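You operate a simulated robot arm through the tools that you are given. There is no shell and no other tool. Be economical: measure what you need, move in short steps, check, and stop when the job is done.

Carry out the task below with a simulated robot arm. There is one attempt and no reset: what you move stays moved.

TASK
Lift the bread box flap open.
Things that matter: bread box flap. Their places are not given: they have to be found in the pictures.

It is judged by the outcome, as a careful person would: the job done as asked, and still so three seconds after it is handed in. It fails if anything else is knocked over, pushed out of place, dropped, spilled or broken.

THE ROBOT
A 6-joint arm with a two-finger parallel gripper, fixed in place. Base frame: the origin is at the foot of the arm, x ahead of it, y to its left, z up; the work surface is at about z = 780. Lengths are in mm, angles in degrees, forces in N, time in s.
With the tool pointing down near the work surface it reaches from about 260 to 680 mm from the base axis. Its first joint turns from -66.0 to 66.0 degrees. Payload 2.9 kg.
Tool frame: the origin (TCP) lies between the finger pads and is the grasp point; the fingertips stand 30 mm ahead of it; z points along the fingers, y is the line along which they close. The gripper opens to 110 mm. The fingers are 20 mm wide and 10 mm thick; the gripper's body (48 by 112 mm) begins 55 mm behind the TCP.
Orientation is told as [roll, pitch, yaw] about the base's x, y, z axes, in that order, counted from this pose: with the fingers straight down and closing along the base's y, the tool's x points along the base's -x, its y along +y and its z along -z.

THE INTERFACE
- The arm moves only by the tool apply_moves. Its argument "deltas" is a list of rows, each a list of 3 entries, a list of its own where there are three numbers: the shift along the tool's x, y, z in units of 40 mm (1.0 is 40 mm), then the turn, a rotation vector about the tool's x, y, z in units of 8 degrees (1.0 is 8 degrees), then the closure, from 0 (fully open) to 1 (shut). In form: [[[x, y, z], [ax, ay, az], grip], ...]. A call has 1 to 10 rows; each row shifts and turns the commanded pose from where the row before left it, along the tool's axes as they then stand. A call with a number of a shift or a turn outside -1 to 1 is refused whole. A row lasts 0.2 s, in which the tool goes at most 50 mm and 8.6 degrees; a call with a longer step from one row to the next is refused whole, and so is a gripper value outside its range. A pose out of reach is approached as far as the arm can. The call stops where the force on the tool passes 40 N (or 10 N more than at its start, if that is more) or the arm is blocked; 0.2 s more then pass. The fingers move at their own pace (about 108 mm/s each) and stop on an object; they squeeze with about 30 N. The grip force told is the motor's: it shows also when the fingers shut on nothing. Time passes only in rows, and 0.2 s behind the last, so rows that do not move let the fingers close. It gives the time, the measured TCP pose, the force on the tool (base axes), the opening and the grip force at its end, in the units of the frame above (readings bear some noise).
- Cameras (640 x 400 px; columns grow to the right, rows downward): "scene" is fixed at [69.9, 426.6, 1390.3]; the picture's right is [-0.83, -0.56, 0.00], its down [-0.28, 0.42, -0.86] and it looks along [0.48, -0.72, -0.51] (base axes); focal length 375 px, centre (320, 200). "wrist" rides on the gripper at [-36, 0, -57] in the tool frame; the picture's right is [0.00, -1.00, 0.00], its down [0.97, 0.00, -0.24] and it looks along [0.24, 0.00, 0.97] (tool axes); focal length 218 px, centre (320, 200).
- snapshot(camera): a new picture of that camera. No time passes.
- locate(camera, pixels): for up to 12 pixels [column, row] of the newest picture of that camera ("zoom" is the newest enlarged one), the place [x, y, z] in the base frame of the surface seen there, good to about 2 mm. No time passes.
- zoom(camera, box): a new picture of the part [left, top, right, bottom] of that camera's present view, enlarged. No time passes.
- close_job(): hands the job in; it is judged then, once.

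Work in short steps. Measure before you move; look again where a grasp or a placing could have gone wrong, and mend it. You have 60 turns and 26 pictures in all, the two below and enlarged ones among them. Open the gripper and draw the arm clear of the work before you hand the job in, unless the task says otherwise; then end with one line.

The tools are called after "Emit:" as name(argument=value, ...) on one line, values as JSON. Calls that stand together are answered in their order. apply_moves: Moves the arm, as the interface text tells. Its arguments: {"type":"object","properties":{"deltas":{"type":"array"}},"required":["deltas"]} The other tools are called the same way: snapshot (camera) takes a picture; locate (camera, pixels) gives the place of the surface under pixels of a picture; zoom (camera, box) takes an enlarged picture of a part of a camera's view; close_job () hands the job in.

At the start:

```text
time_s: 0.0
eef_pos: [465.0, -163.4, 1065.6]
tool_rot: [0.0, 0.0, 0.0]
force: [-0.1, -0.4, -0.2]
width: 109.9
finger_force: 0.0
```

scene: 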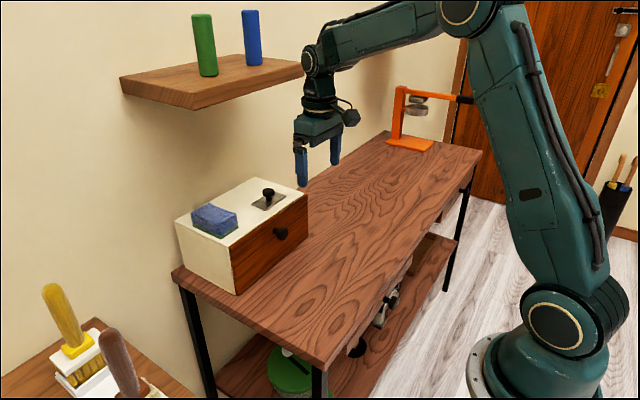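
wrist: 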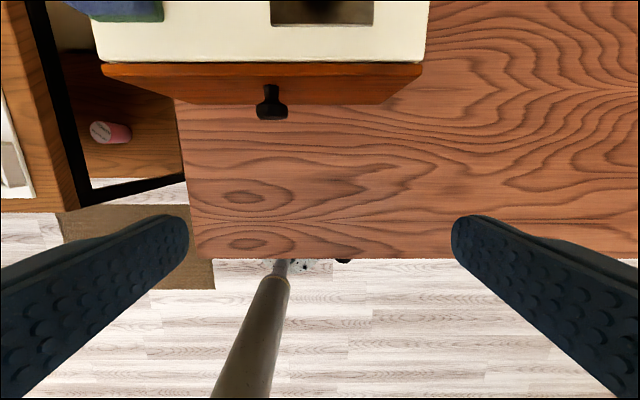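

The bread box is at about (240,230) in the scene picture, with a wooden front flap and a knob at (280,234). I'll zoom in on it.

Emit:
zoom(camera="scene", box=[160, 160, 340, 300])

Emit:
locate(camera="scene", pixels=[[280, 234], [235, 290], [231, 254], [307, 198], [306, 228], [270, 255], [268, 193], [176, 222], [251, 180], [268, 203], [215, 215], [290, 235]])

```text
2.86 times, centred on (250, 230) of scene
```

zoom: 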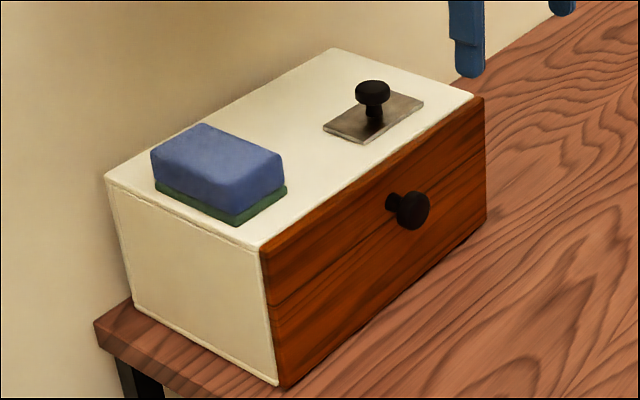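

```text
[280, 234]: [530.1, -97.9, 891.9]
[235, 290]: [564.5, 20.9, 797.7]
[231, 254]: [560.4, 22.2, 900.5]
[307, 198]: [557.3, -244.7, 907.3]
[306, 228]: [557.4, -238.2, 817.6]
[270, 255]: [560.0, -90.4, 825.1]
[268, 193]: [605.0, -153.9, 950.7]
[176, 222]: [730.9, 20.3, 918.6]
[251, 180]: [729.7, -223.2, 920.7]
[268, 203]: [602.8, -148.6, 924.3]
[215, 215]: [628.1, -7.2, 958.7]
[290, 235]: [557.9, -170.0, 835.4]
```

The front face is at x≈558. I need more detail on the knob, the seams and the plate with the knob on top.

Emit:
locate(camera="zoom", pixels=[[412, 211], [412, 192], [412, 229], [392, 203], [427, 211], [372, 90], [326, 127], [422, 103], [365, 143], [262, 250], [272, 304], [472, 97]])

Emit:
zoom(camera="wrist", box=[80, 0, 440, 130])

Emit:
zoom(camera="scene", box=[225, 175, 315, 235])

```text
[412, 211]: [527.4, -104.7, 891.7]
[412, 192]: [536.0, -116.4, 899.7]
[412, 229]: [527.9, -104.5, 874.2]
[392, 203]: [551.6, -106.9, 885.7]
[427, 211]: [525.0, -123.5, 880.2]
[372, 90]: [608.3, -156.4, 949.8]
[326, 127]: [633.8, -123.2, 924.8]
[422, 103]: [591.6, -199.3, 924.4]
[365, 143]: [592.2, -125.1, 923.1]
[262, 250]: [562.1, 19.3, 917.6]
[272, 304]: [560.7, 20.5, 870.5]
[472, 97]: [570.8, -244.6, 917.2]
```

```text
1.78 times, centred on (260, 65) of wrist
```

zoom: 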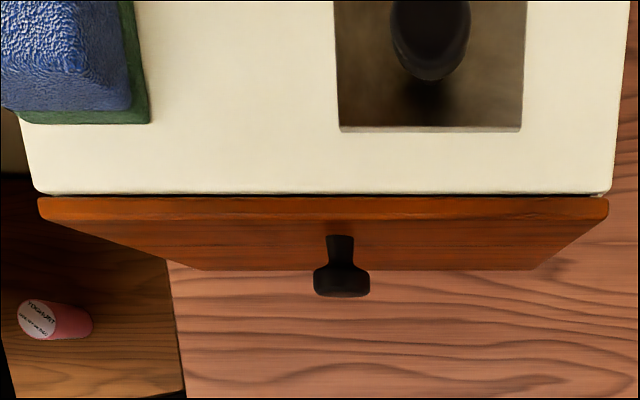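

```text
6.67 times, centred on (270, 205) of scene
```

zoom: 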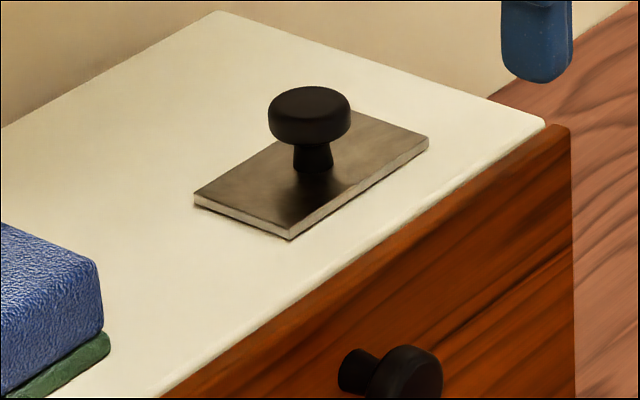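

The front panel is separated from the top by a seam at x≈560. Its knob has its head centred near (532,-107,885). I'll tilt the tool towards +x while staying high, so it can approach the knob from the front.

Emit:
apply_moves(deltas=[[[0, 0, 0], [0, -1, 0], 0], [[0, 0, 0], [0, -1, 0], 0], [[0, 0, 0], [0, -1, 0], 0], [[0, 0, 0], [0, -1, 0], 0], [[0, 0, 0], [0, -1, 0], 0], [[0, 0, 0], [0, -1, 0], 0], [[0, 0, 0], [0, -1, 0], 0], [[0, 0, 0], [0, -1, 0], 0], [[0, 0, 0], [0, -1, 0], 0], [[0, 0, 0], [0, -1, 0], 0.45]])

```text
time_s: 2.2
eef_pos: [463.4, -164.4, 1065.3]
tool_rot: [0.3, -80.1, -0.3]
force: [0.4, 0.0, -0.6]
width: 60.5
finger_force: 0.0
```

Tilt reached, about 80°. Now I'll go down to a standoff in front of the knob at about (455,-105,890).

Emit:
apply_moves(deltas=[[[0.724, 0.246, 0.094], [0, 0, 0], 0.45], [[0.724, 0.246, 0.094], [0, 0, 0], 0.45], [[0.724, 0.246, 0.094], [0, 0, 0], 0.45], [[0.724, 0.246, 0.094], [0, 0, 0], 0.45], [[0.724, 0.246, 0.094], [0, 0, 0], 0.45], [[0.724, 0.246, 0.094], [0, 0, 0], 0.45]])

Emit:
snapshot(camera="wrist")

Emit:
snapshot(camera="scene")

```text
time_s: 3.6
eef_pos: [505.8, -125.8, 915.8]
tool_rot: [0.1, -79.7, 0.1]
force: [0.1, 0.6, 0.6]
width: 60.8
finger_force: 0.1
out of reach, approached as far as the arm can: row 4, 5, 6
```

```text
20 pictures are left
```

wrist: 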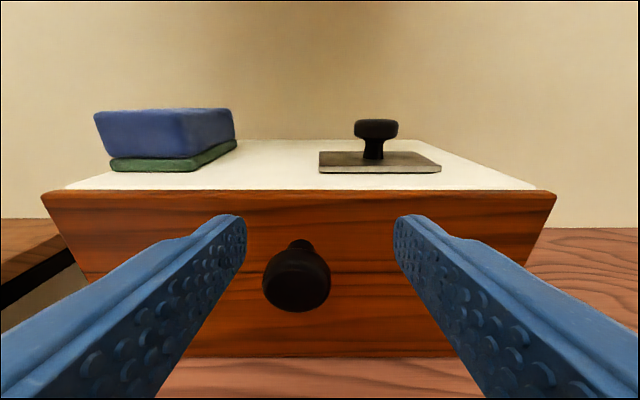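

```text
19 pictures are left
```

scene: 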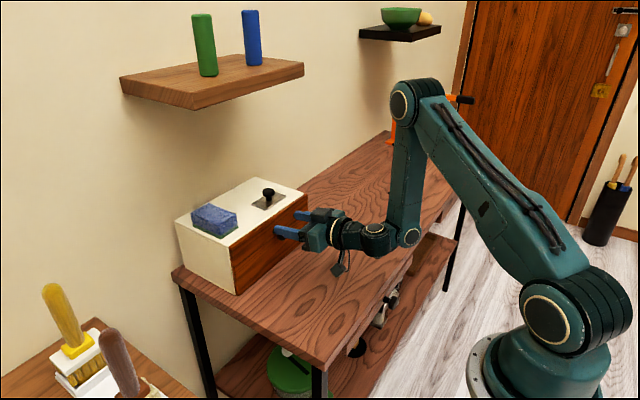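

The arm couldn't go as far back as I commanded, but it is at (506,-126,916) with the knob between the finger directions, at wrist pixel (297,280). I'll measure the knob.

Emit:
locate(camera="wrist", pixels=[[297, 285], [266, 285], [328, 285], [297, 308], [297, 262], [300, 246], [300, 200], [300, 192], [300, 352], [300, 180], [60, 200], [535, 200]])

```text
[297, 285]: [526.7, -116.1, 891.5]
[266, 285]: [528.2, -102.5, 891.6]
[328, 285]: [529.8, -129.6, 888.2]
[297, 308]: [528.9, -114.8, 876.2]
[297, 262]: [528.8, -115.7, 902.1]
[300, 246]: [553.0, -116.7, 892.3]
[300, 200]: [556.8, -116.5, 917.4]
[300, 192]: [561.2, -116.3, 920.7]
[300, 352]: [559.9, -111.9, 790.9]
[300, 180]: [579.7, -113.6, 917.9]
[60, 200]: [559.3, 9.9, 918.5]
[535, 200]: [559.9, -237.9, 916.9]
```

The knob's head is centred at about (533,-116,889) and is 28 mm across. A tiny test move will show whether the commanded pose stayed at the unreachable point.

Emit:
apply_moves(deltas=[[[0, 0.25, 0], [0, 0, 0], 0.45]])

```text
time_s: 4.0
eef_pos: [507.7, -116.5, 918.8]
tool_rot: [-0.1, -79.7, 0.0]
force: [0.1, 0.3, -0.8]
width: 60.6
finger_force: 0.0
out of reach, approached as far as the arm can: row 1
```

The commanded pose follows the real one, but this tilt limits the reach here. I'll ease the tilt to about -56° and check.

Emit:
apply_moves(deltas=[[[0, 0, 0], [0, 1, 0], 0.45], [[0, 0, 0], [0, 1, 0], 0.45], [[0, 0, 0], [0, 1, 0], 0.45], [[0.15, 0, 0.0], [0, 0, 0], 0.45]])

```text
time_s: 5.0
eef_pos: [502.7, -116.3, 914.4]
tool_rot: [0.0, -55.9, 0.1]
force: [-0.9, -0.4, 0.3]
width: 60.5
finger_force: 0.0
```

It's reachable now. I'll advance the fingers around the knob's head to about (522,-116,895), then look before closing.

Emit:
apply_moves(deltas=[[[0.07, 0, 0.33], [0, 0, 0], 0.45], [[0.06, 0, 0.33], [0, 0, 0], 0.45]])

Emit:
snapshot(camera="wrist")

```text
time_s: 5.6
eef_pos: [522.6, -116.8, 894.7]
tool_rot: [0.0, -56.0, 0.1]
force: [-0.2, 0.0, -0.6]
width: 60.3
finger_force: 0.1
```

```text
18 pictures are left
```

wrist: 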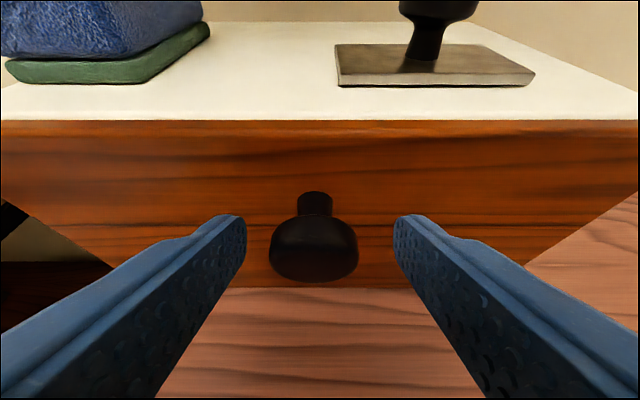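

The knob at (314,250) is centred between the fingers, so I'll close on it.

Emit:
apply_moves(deltas=[[[0, 0, 0], [0, 0, 0], 0.8], [[0, 0, 0], [0, 0, 0], 1], [[0, 0, 0], [0, 0, 0], 1]])

```text
time_s: 6.4
eef_pos: [522.9, -115.0, 895.5]
tool_rot: [0.3, -56.0, 0.0]
force: [3.2, 14.9, -1.4]
width: 31.4
finger_force: 44.9
```

The knob is held at 31 mm, with a sideways load of about 15 N. I'll relieve that in y, then try a small pull outward and up, as for a hinge at the top edge.

Emit:
apply_moves(deltas=[[[0, 0.04, 0], [0, 0, 0], 1], [[-0.02, 0, -0.07], [0, 0.5, 0], 1], [[-0.02, 0, -0.07], [0, 0.5, 0], 1]])

Emit:
zoom(camera="scene", box=[160, 160, 340, 300])

```text
time_s: 7.2
eef_pos: [519.4, -115.9, 899.7]
tool_rot: [0.1, -48.0, -0.1]
force: [16.7, 6.9, -16.9]
width: 31.2
finger_force: 45.4
```

```text
2.86 times, centred on (250, 230) of scene
```

zoom: 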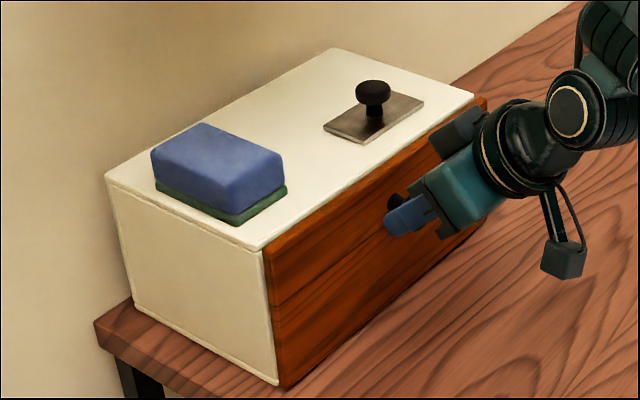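

There's a resistance of about 24 N and the panel's movement isn't clear. I'll pull a little further the same way and watch the force.

Emit:
apply_moves(deltas=[[[-0.02, 0, -0.07], [0, 0.5, 0], 1], [[-0.02, 0, -0.07], [0, 0.5, 0], 1]])

Emit:
locate(camera="scene", pixels=[[237, 292], [238, 285], [245, 282], [250, 255], [260, 240]])

Emit:
zoom(camera="scene", box=[160, 160, 340, 300])

```text
time_s: 7.8
eef_pos: [516.5, -114.8, 905.2]
tool_rot: [0.0, -39.8, 0.0]
force: [17.0, 5.7, -18.9]
width: 31.5
finger_force: 44.8
```

```text
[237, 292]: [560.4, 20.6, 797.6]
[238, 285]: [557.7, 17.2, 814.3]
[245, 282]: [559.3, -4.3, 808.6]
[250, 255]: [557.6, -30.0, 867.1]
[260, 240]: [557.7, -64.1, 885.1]
```

```text
2.86 times, centred on (250, 230) of scene
```

zoom: 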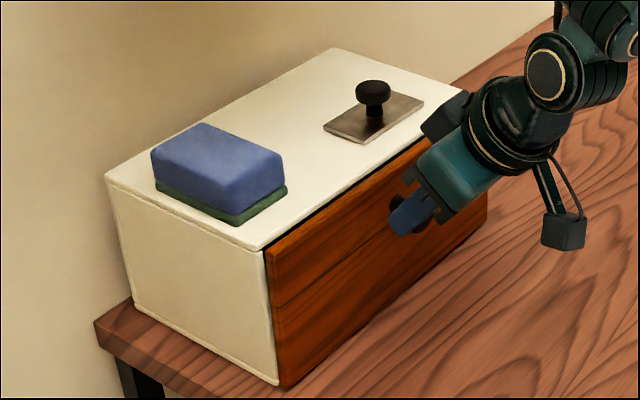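

A dark gap has opened along the top edge of the panel, which suggests the hinge is at the bottom. I'll measure the panel.

Emit:
locate(camera="zoom", pixels=[[272, 258], [300, 240], [350, 210], [290, 290], [295, 340], [300, 372], [400, 310], [470, 240], [330, 290], [380, 190]])

```text
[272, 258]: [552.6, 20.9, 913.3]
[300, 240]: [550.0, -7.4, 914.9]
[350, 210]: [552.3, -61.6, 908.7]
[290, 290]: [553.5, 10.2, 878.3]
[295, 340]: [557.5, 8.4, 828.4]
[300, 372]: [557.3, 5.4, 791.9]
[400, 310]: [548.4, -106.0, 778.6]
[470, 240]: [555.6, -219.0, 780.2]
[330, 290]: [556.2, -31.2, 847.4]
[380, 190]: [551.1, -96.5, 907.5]
```

Top edge is at x≈551 and the bottom stays at x≈558, so the panel is hinged along the bottom and folds out. I'll follow the knob's arc about (560, 787), outward and down, to roughly 30°.

Emit:
apply_moves(deltas=[[[0.245, 0, -0.066], [0, 0, 0], 1], [[0.245, 0, -0.066], [0, 0, 0], 1], [[0.23, 0, -0.01], [0, 0, 0], 1], [[0.23, 0, -0.01], [0, 0, 0], 1], [[0.23, 0, -0.01], [0, 0, 0], 1]])

Emit:
snapshot(camera="scene")

```text
time_s: 9.0
eef_pos: [476.7, -115.1, 880.0]
tool_rot: [0.0, -40.1, -0.1]
force: [6.0, 6.0, 11.3]
width: 31.0
finger_force: 45.0
```

```text
15 pictures are left
```

scene: 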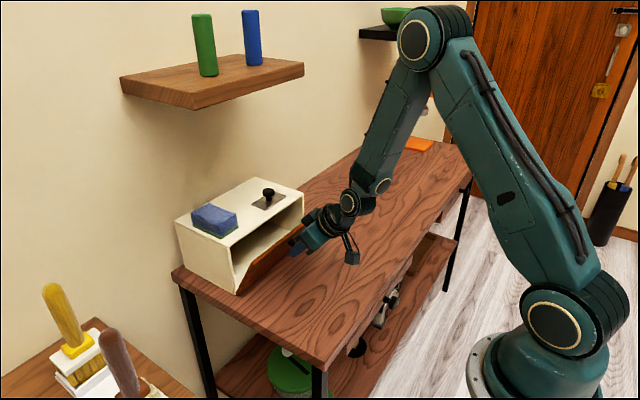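

The panel is folding out well, to about 30°. I'll carry on along the arc to about 60°.

Emit:
apply_moves(deltas=[[[0.335, 0, 0.075], [0, 0, 0], 1], [[0.335, 0, 0.075], [0, 0, 0], 1], [[0.306, 0, 0.15], [0, 0, 0], 1], [[0.306, 0, 0.15], [0, 0, 0], 1]])

Emit:
zoom(camera="scene", box=[160, 160, 400, 310])

```text
time_s: 10.0
eef_pos: [448.1, -114.8, 832.0]
tool_rot: [-0.1, -39.8, 0.1]
force: [6.7, 6.6, 6.5]
width: 30.9
finger_force: 45.1
```

```text
2.67 times, centred on (280, 235) of scene
```

zoom: 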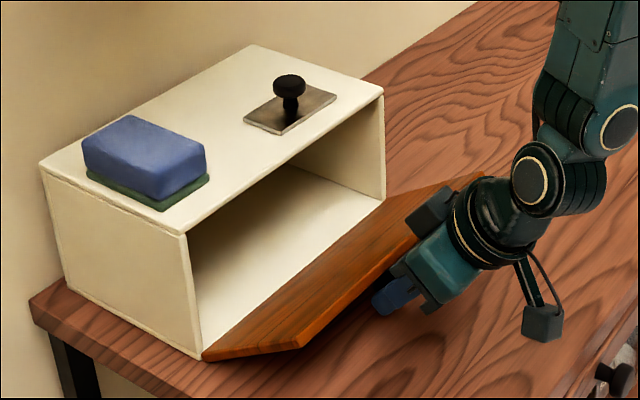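

The panel is about 60° down. I'll go a little further, to about 67°, staying clear of the tabletop, then release.

Emit:
apply_moves(deltas=[[[0.124, 0, 0.108], [0, 0, 0], 1], [[0.124, 0, 0.108], [0, 0, 0], 1], [[0, 0, 0], [0, 0, 0], 0.6], [[0, 0, 0], [0, 0, 0], 0.5]])

Emit:
zoom(camera="scene", box=[160, 160, 400, 310])

Emit:
snapshot(camera="wrist")

```text
time_s: 11.0
eef_pos: [446.4, -117.6, 820.1]
tool_rot: [-0.1, -39.9, 0.1]
force: [0.1, -0.1, -0.5]
width: 55.1
finger_force: 0.0
```

```text
2.67 times, centred on (280, 235) of scene
```

zoom: 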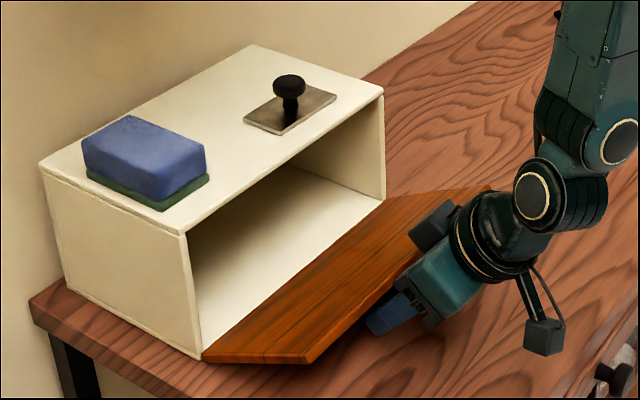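

```text
12 pictures are left
```

wrist: 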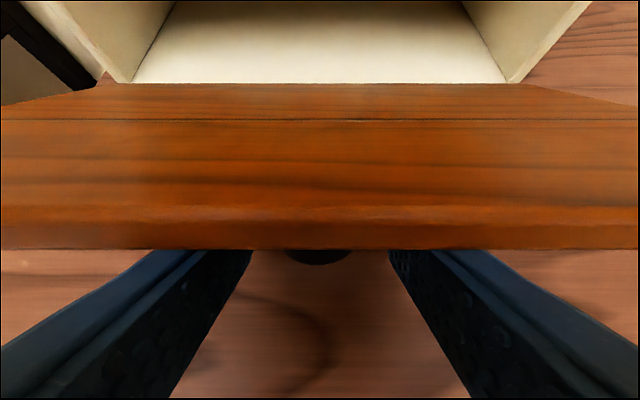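

The knob is released and the panel is holding down. I'll draw the fingers out, mostly along -x and slightly up, so the panel's edge isn't hooked.

Emit:
apply_moves(deltas=[[[0.25, 0, -0.25], [0, 0, 0], 0.5], [[0.25, 0, -0.25], [0, 0, 0], 0.5], [[0.2, 0, -0.3], [0, 0, 0], 0.5], [[0.2, 0, -0.3], [0, 0, 0], 0.5]])

Emit:
zoom(camera="scene", box=[160, 160, 400, 310])

```text
time_s: 12.0
eef_pos: [390.9, -115.1, 830.3]
tool_rot: [0.0, -40.0, 0.1]
force: [-0.6, -0.8, 0.5]
width: 55.0
finger_force: 0.0
```

```text
2.67 times, centred on (280, 235) of scene
```

zoom: 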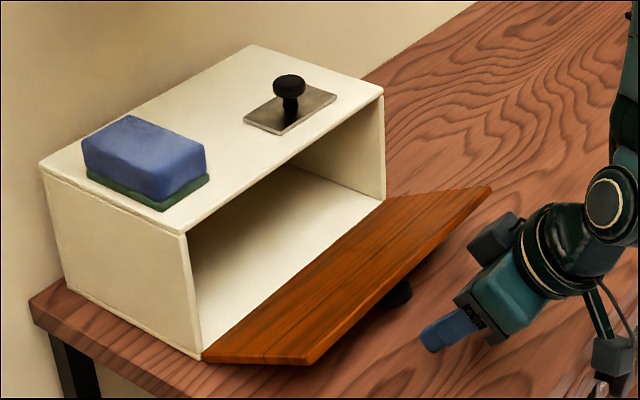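

The gripper is clear of the panel. I'll measure the panel's angle and raise the arm straight up.

Emit:
locate(camera="zoom", pixels=[[210, 352], [310, 355], [400, 265], [350, 270], [485, 190], [400, 292], [410, 299]])

Emit:
apply_moves(deltas=[[[-0.64, 0, -0.77], [0, 0, 0], 0.5], [[-0.64, 0, -0.77], [0, 0, 0], 0.5], [[-0.64, 0, -0.77], [0, 0, 0], 0.3], [[-0.64, 0, -0.77], [0, 0, 0], 0], [[-0.64, 0, -0.77], [0, 0, 0], 0]])

Emit:
snapshot(camera="scene")

```text
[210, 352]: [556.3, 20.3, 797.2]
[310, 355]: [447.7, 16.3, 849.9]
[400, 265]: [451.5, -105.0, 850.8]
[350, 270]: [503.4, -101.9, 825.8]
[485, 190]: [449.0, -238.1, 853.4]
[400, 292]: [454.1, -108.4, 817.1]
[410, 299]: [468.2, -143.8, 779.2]
```

```text
time_s: 13.2
eef_pos: [388.8, -114.5, 1031.6]
tool_rot: [0.1, -39.9, 0.0]
force: [0.3, -0.2, -0.3]
width: 110.1
finger_force: 0.2
```

```text
10 pictures are left
```

scene: 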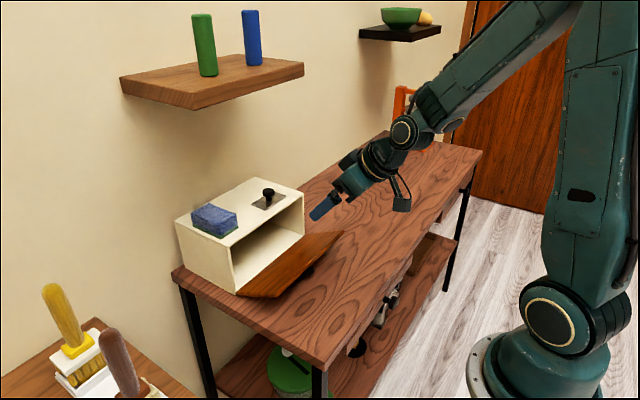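

The panel sits at about 64° and holds by itself. To see whether that is its full travel, I'll shut the fingers and press gently on its upper inner edge near (457,-115).

Emit:
apply_moves(deltas=[[[0.25, 0, 0.74], [0, 0, 0], 1], [[0.25, 0, 0.74], [0, 0, 0], 1], [[0.25, 0, 0.74], [0, 0, 0], 1], [[0.25, 0, 0.74], [0, 0, 0], 1], [[0.25, 0, 0.74], [0, 0, 0], 1], [[0, 0, 0], [0, 0, 0], 1]])

Emit:
apply_moves(deltas=[[[0.1, 0, 0.12], [0, 0, 0], 1], [[0.1, 0, 0.12], [0, 0, 0], 1], [[0.1, 0, 0.12], [0, 0, 0], 1]])

```text
time_s: 14.6
eef_pos: [444.9, -114.2, 884.9]
tool_rot: [0.1, -39.9, 0.0]
force: [0.3, -0.4, 0.1]
width: 0.1
finger_force: 29.7
```

```text
time_s: 15.4
eef_pos: [446.3, -115.2, 865.6]
tool_rot: [0.0, -40.0, 0.0]
force: [0.0, -0.4, -0.6]
width: 0.2
finger_force: 29.7
```

No contact yet, so I'll continue down in small steps.

Emit:
apply_moves(deltas=[[[0.1, 0, 0.12], [0, 0, 0], 1], [[0.1, 0, 0.12], [0, 0, 0], 1]])

Emit:
zoom(camera="scene", box=[160, 160, 400, 310])

```text
time_s: 16.0
eef_pos: [448.0, -113.6, 855.4]
tool_rot: [-0.1, -40.2, -0.1]
force: [-1.9, 1.4, 13.4]
width: 0.0
finger_force: 30.4
```

```text
2.67 times, centred on (280, 235) of scene
```

zoom: 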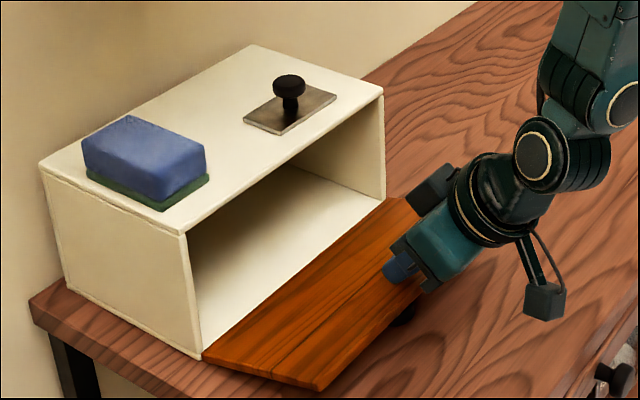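

It opens further under about 13 N, so it is held only by friction. I'll press on a little.

Emit:
apply_moves(deltas=[[[0.1, 0, 0.12], [0, 0, 0], 1], [[0.1, 0, 0.12], [0, 0, 0], 1]])

Emit:
zoom(camera="scene", box=[160, 160, 400, 310])

```text
time_s: 16.4
eef_pos: [451.5, -116.9, 854.1]
tool_rot: [-0.2, -41.1, 0.1]
force: [-0.1, 0.7, 2.7]
width: 0.0
finger_force: 29.7
stopped in row 2: the force on the tool passed its limit (the readings are from after the stop); the commanded pose is now the measured one
```

```text
2.67 times, centred on (280, 235) of scene
```

zoom: 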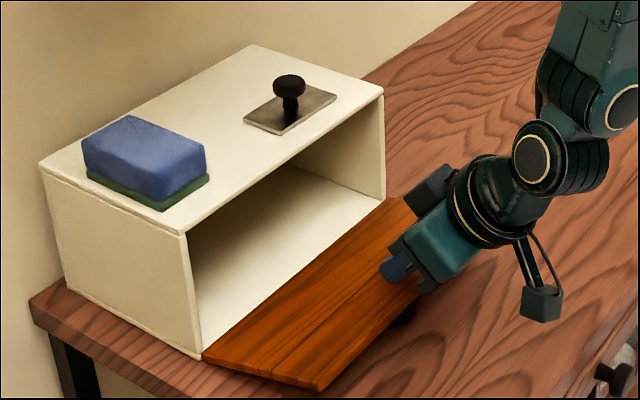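

The panel has reached its stop and is fully open. I'll back the arm up and away, open the gripper and check the final state.

Emit:
apply_moves(deltas=[[[0, 0, -0.5], [0, 0, 0], 1], [[-0.3, 0, -0.8], [0, 0, 0], 1], [[-0.5, 0, -0.8], [0, 0, 0], 1], [[-0.6, 0, -0.77], [0, 0, 0], 0.5], [[-0.6, 0, -0.77], [0, 0, 0], 0], [[-0.6, 0, -0.77], [0, 0, 0], 0], [[0, 0, 0], [0, 0, 0], 0]])

Emit:
snapshot(camera="scene")

Emit:
locate(camera="scene", pixels=[[280, 300], [240, 292], [320, 245], [268, 193], [215, 215]])

```text
time_s: 18.0
eef_pos: [412.9, -115.2, 1054.1]
tool_rot: [-0.2, -40.9, 0.0]
force: [0.2, -0.3, 0.0]
width: 110.1
finger_force: 0.0
```

```text
7 pictures are left
```

scene: 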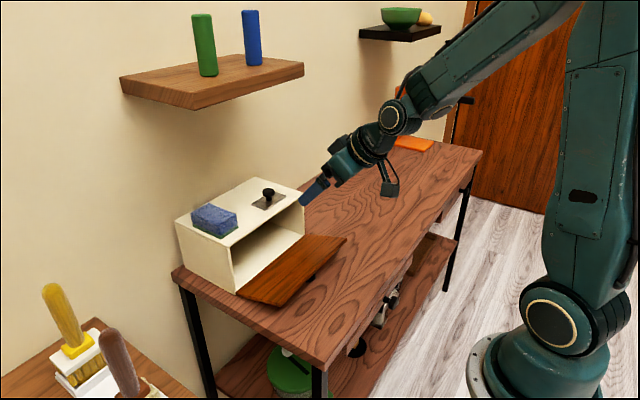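

```text
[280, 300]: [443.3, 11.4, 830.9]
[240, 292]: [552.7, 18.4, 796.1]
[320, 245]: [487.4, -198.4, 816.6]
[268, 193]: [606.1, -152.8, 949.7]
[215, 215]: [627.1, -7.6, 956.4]
```

The flap is open to its stop and staying there. The sponge and the plate with the knob on top haven't moved, and the arm is clear.

Emit:
close_job()

```text
The job is handed in.
```

The bread box flap is open: it turned out to be hinged along the bottom, so it folds out and down rather than lifting up. It is at its stop and stayed there when released, nothing else on the box was disturbed, and the arm is clear with the gripper open.
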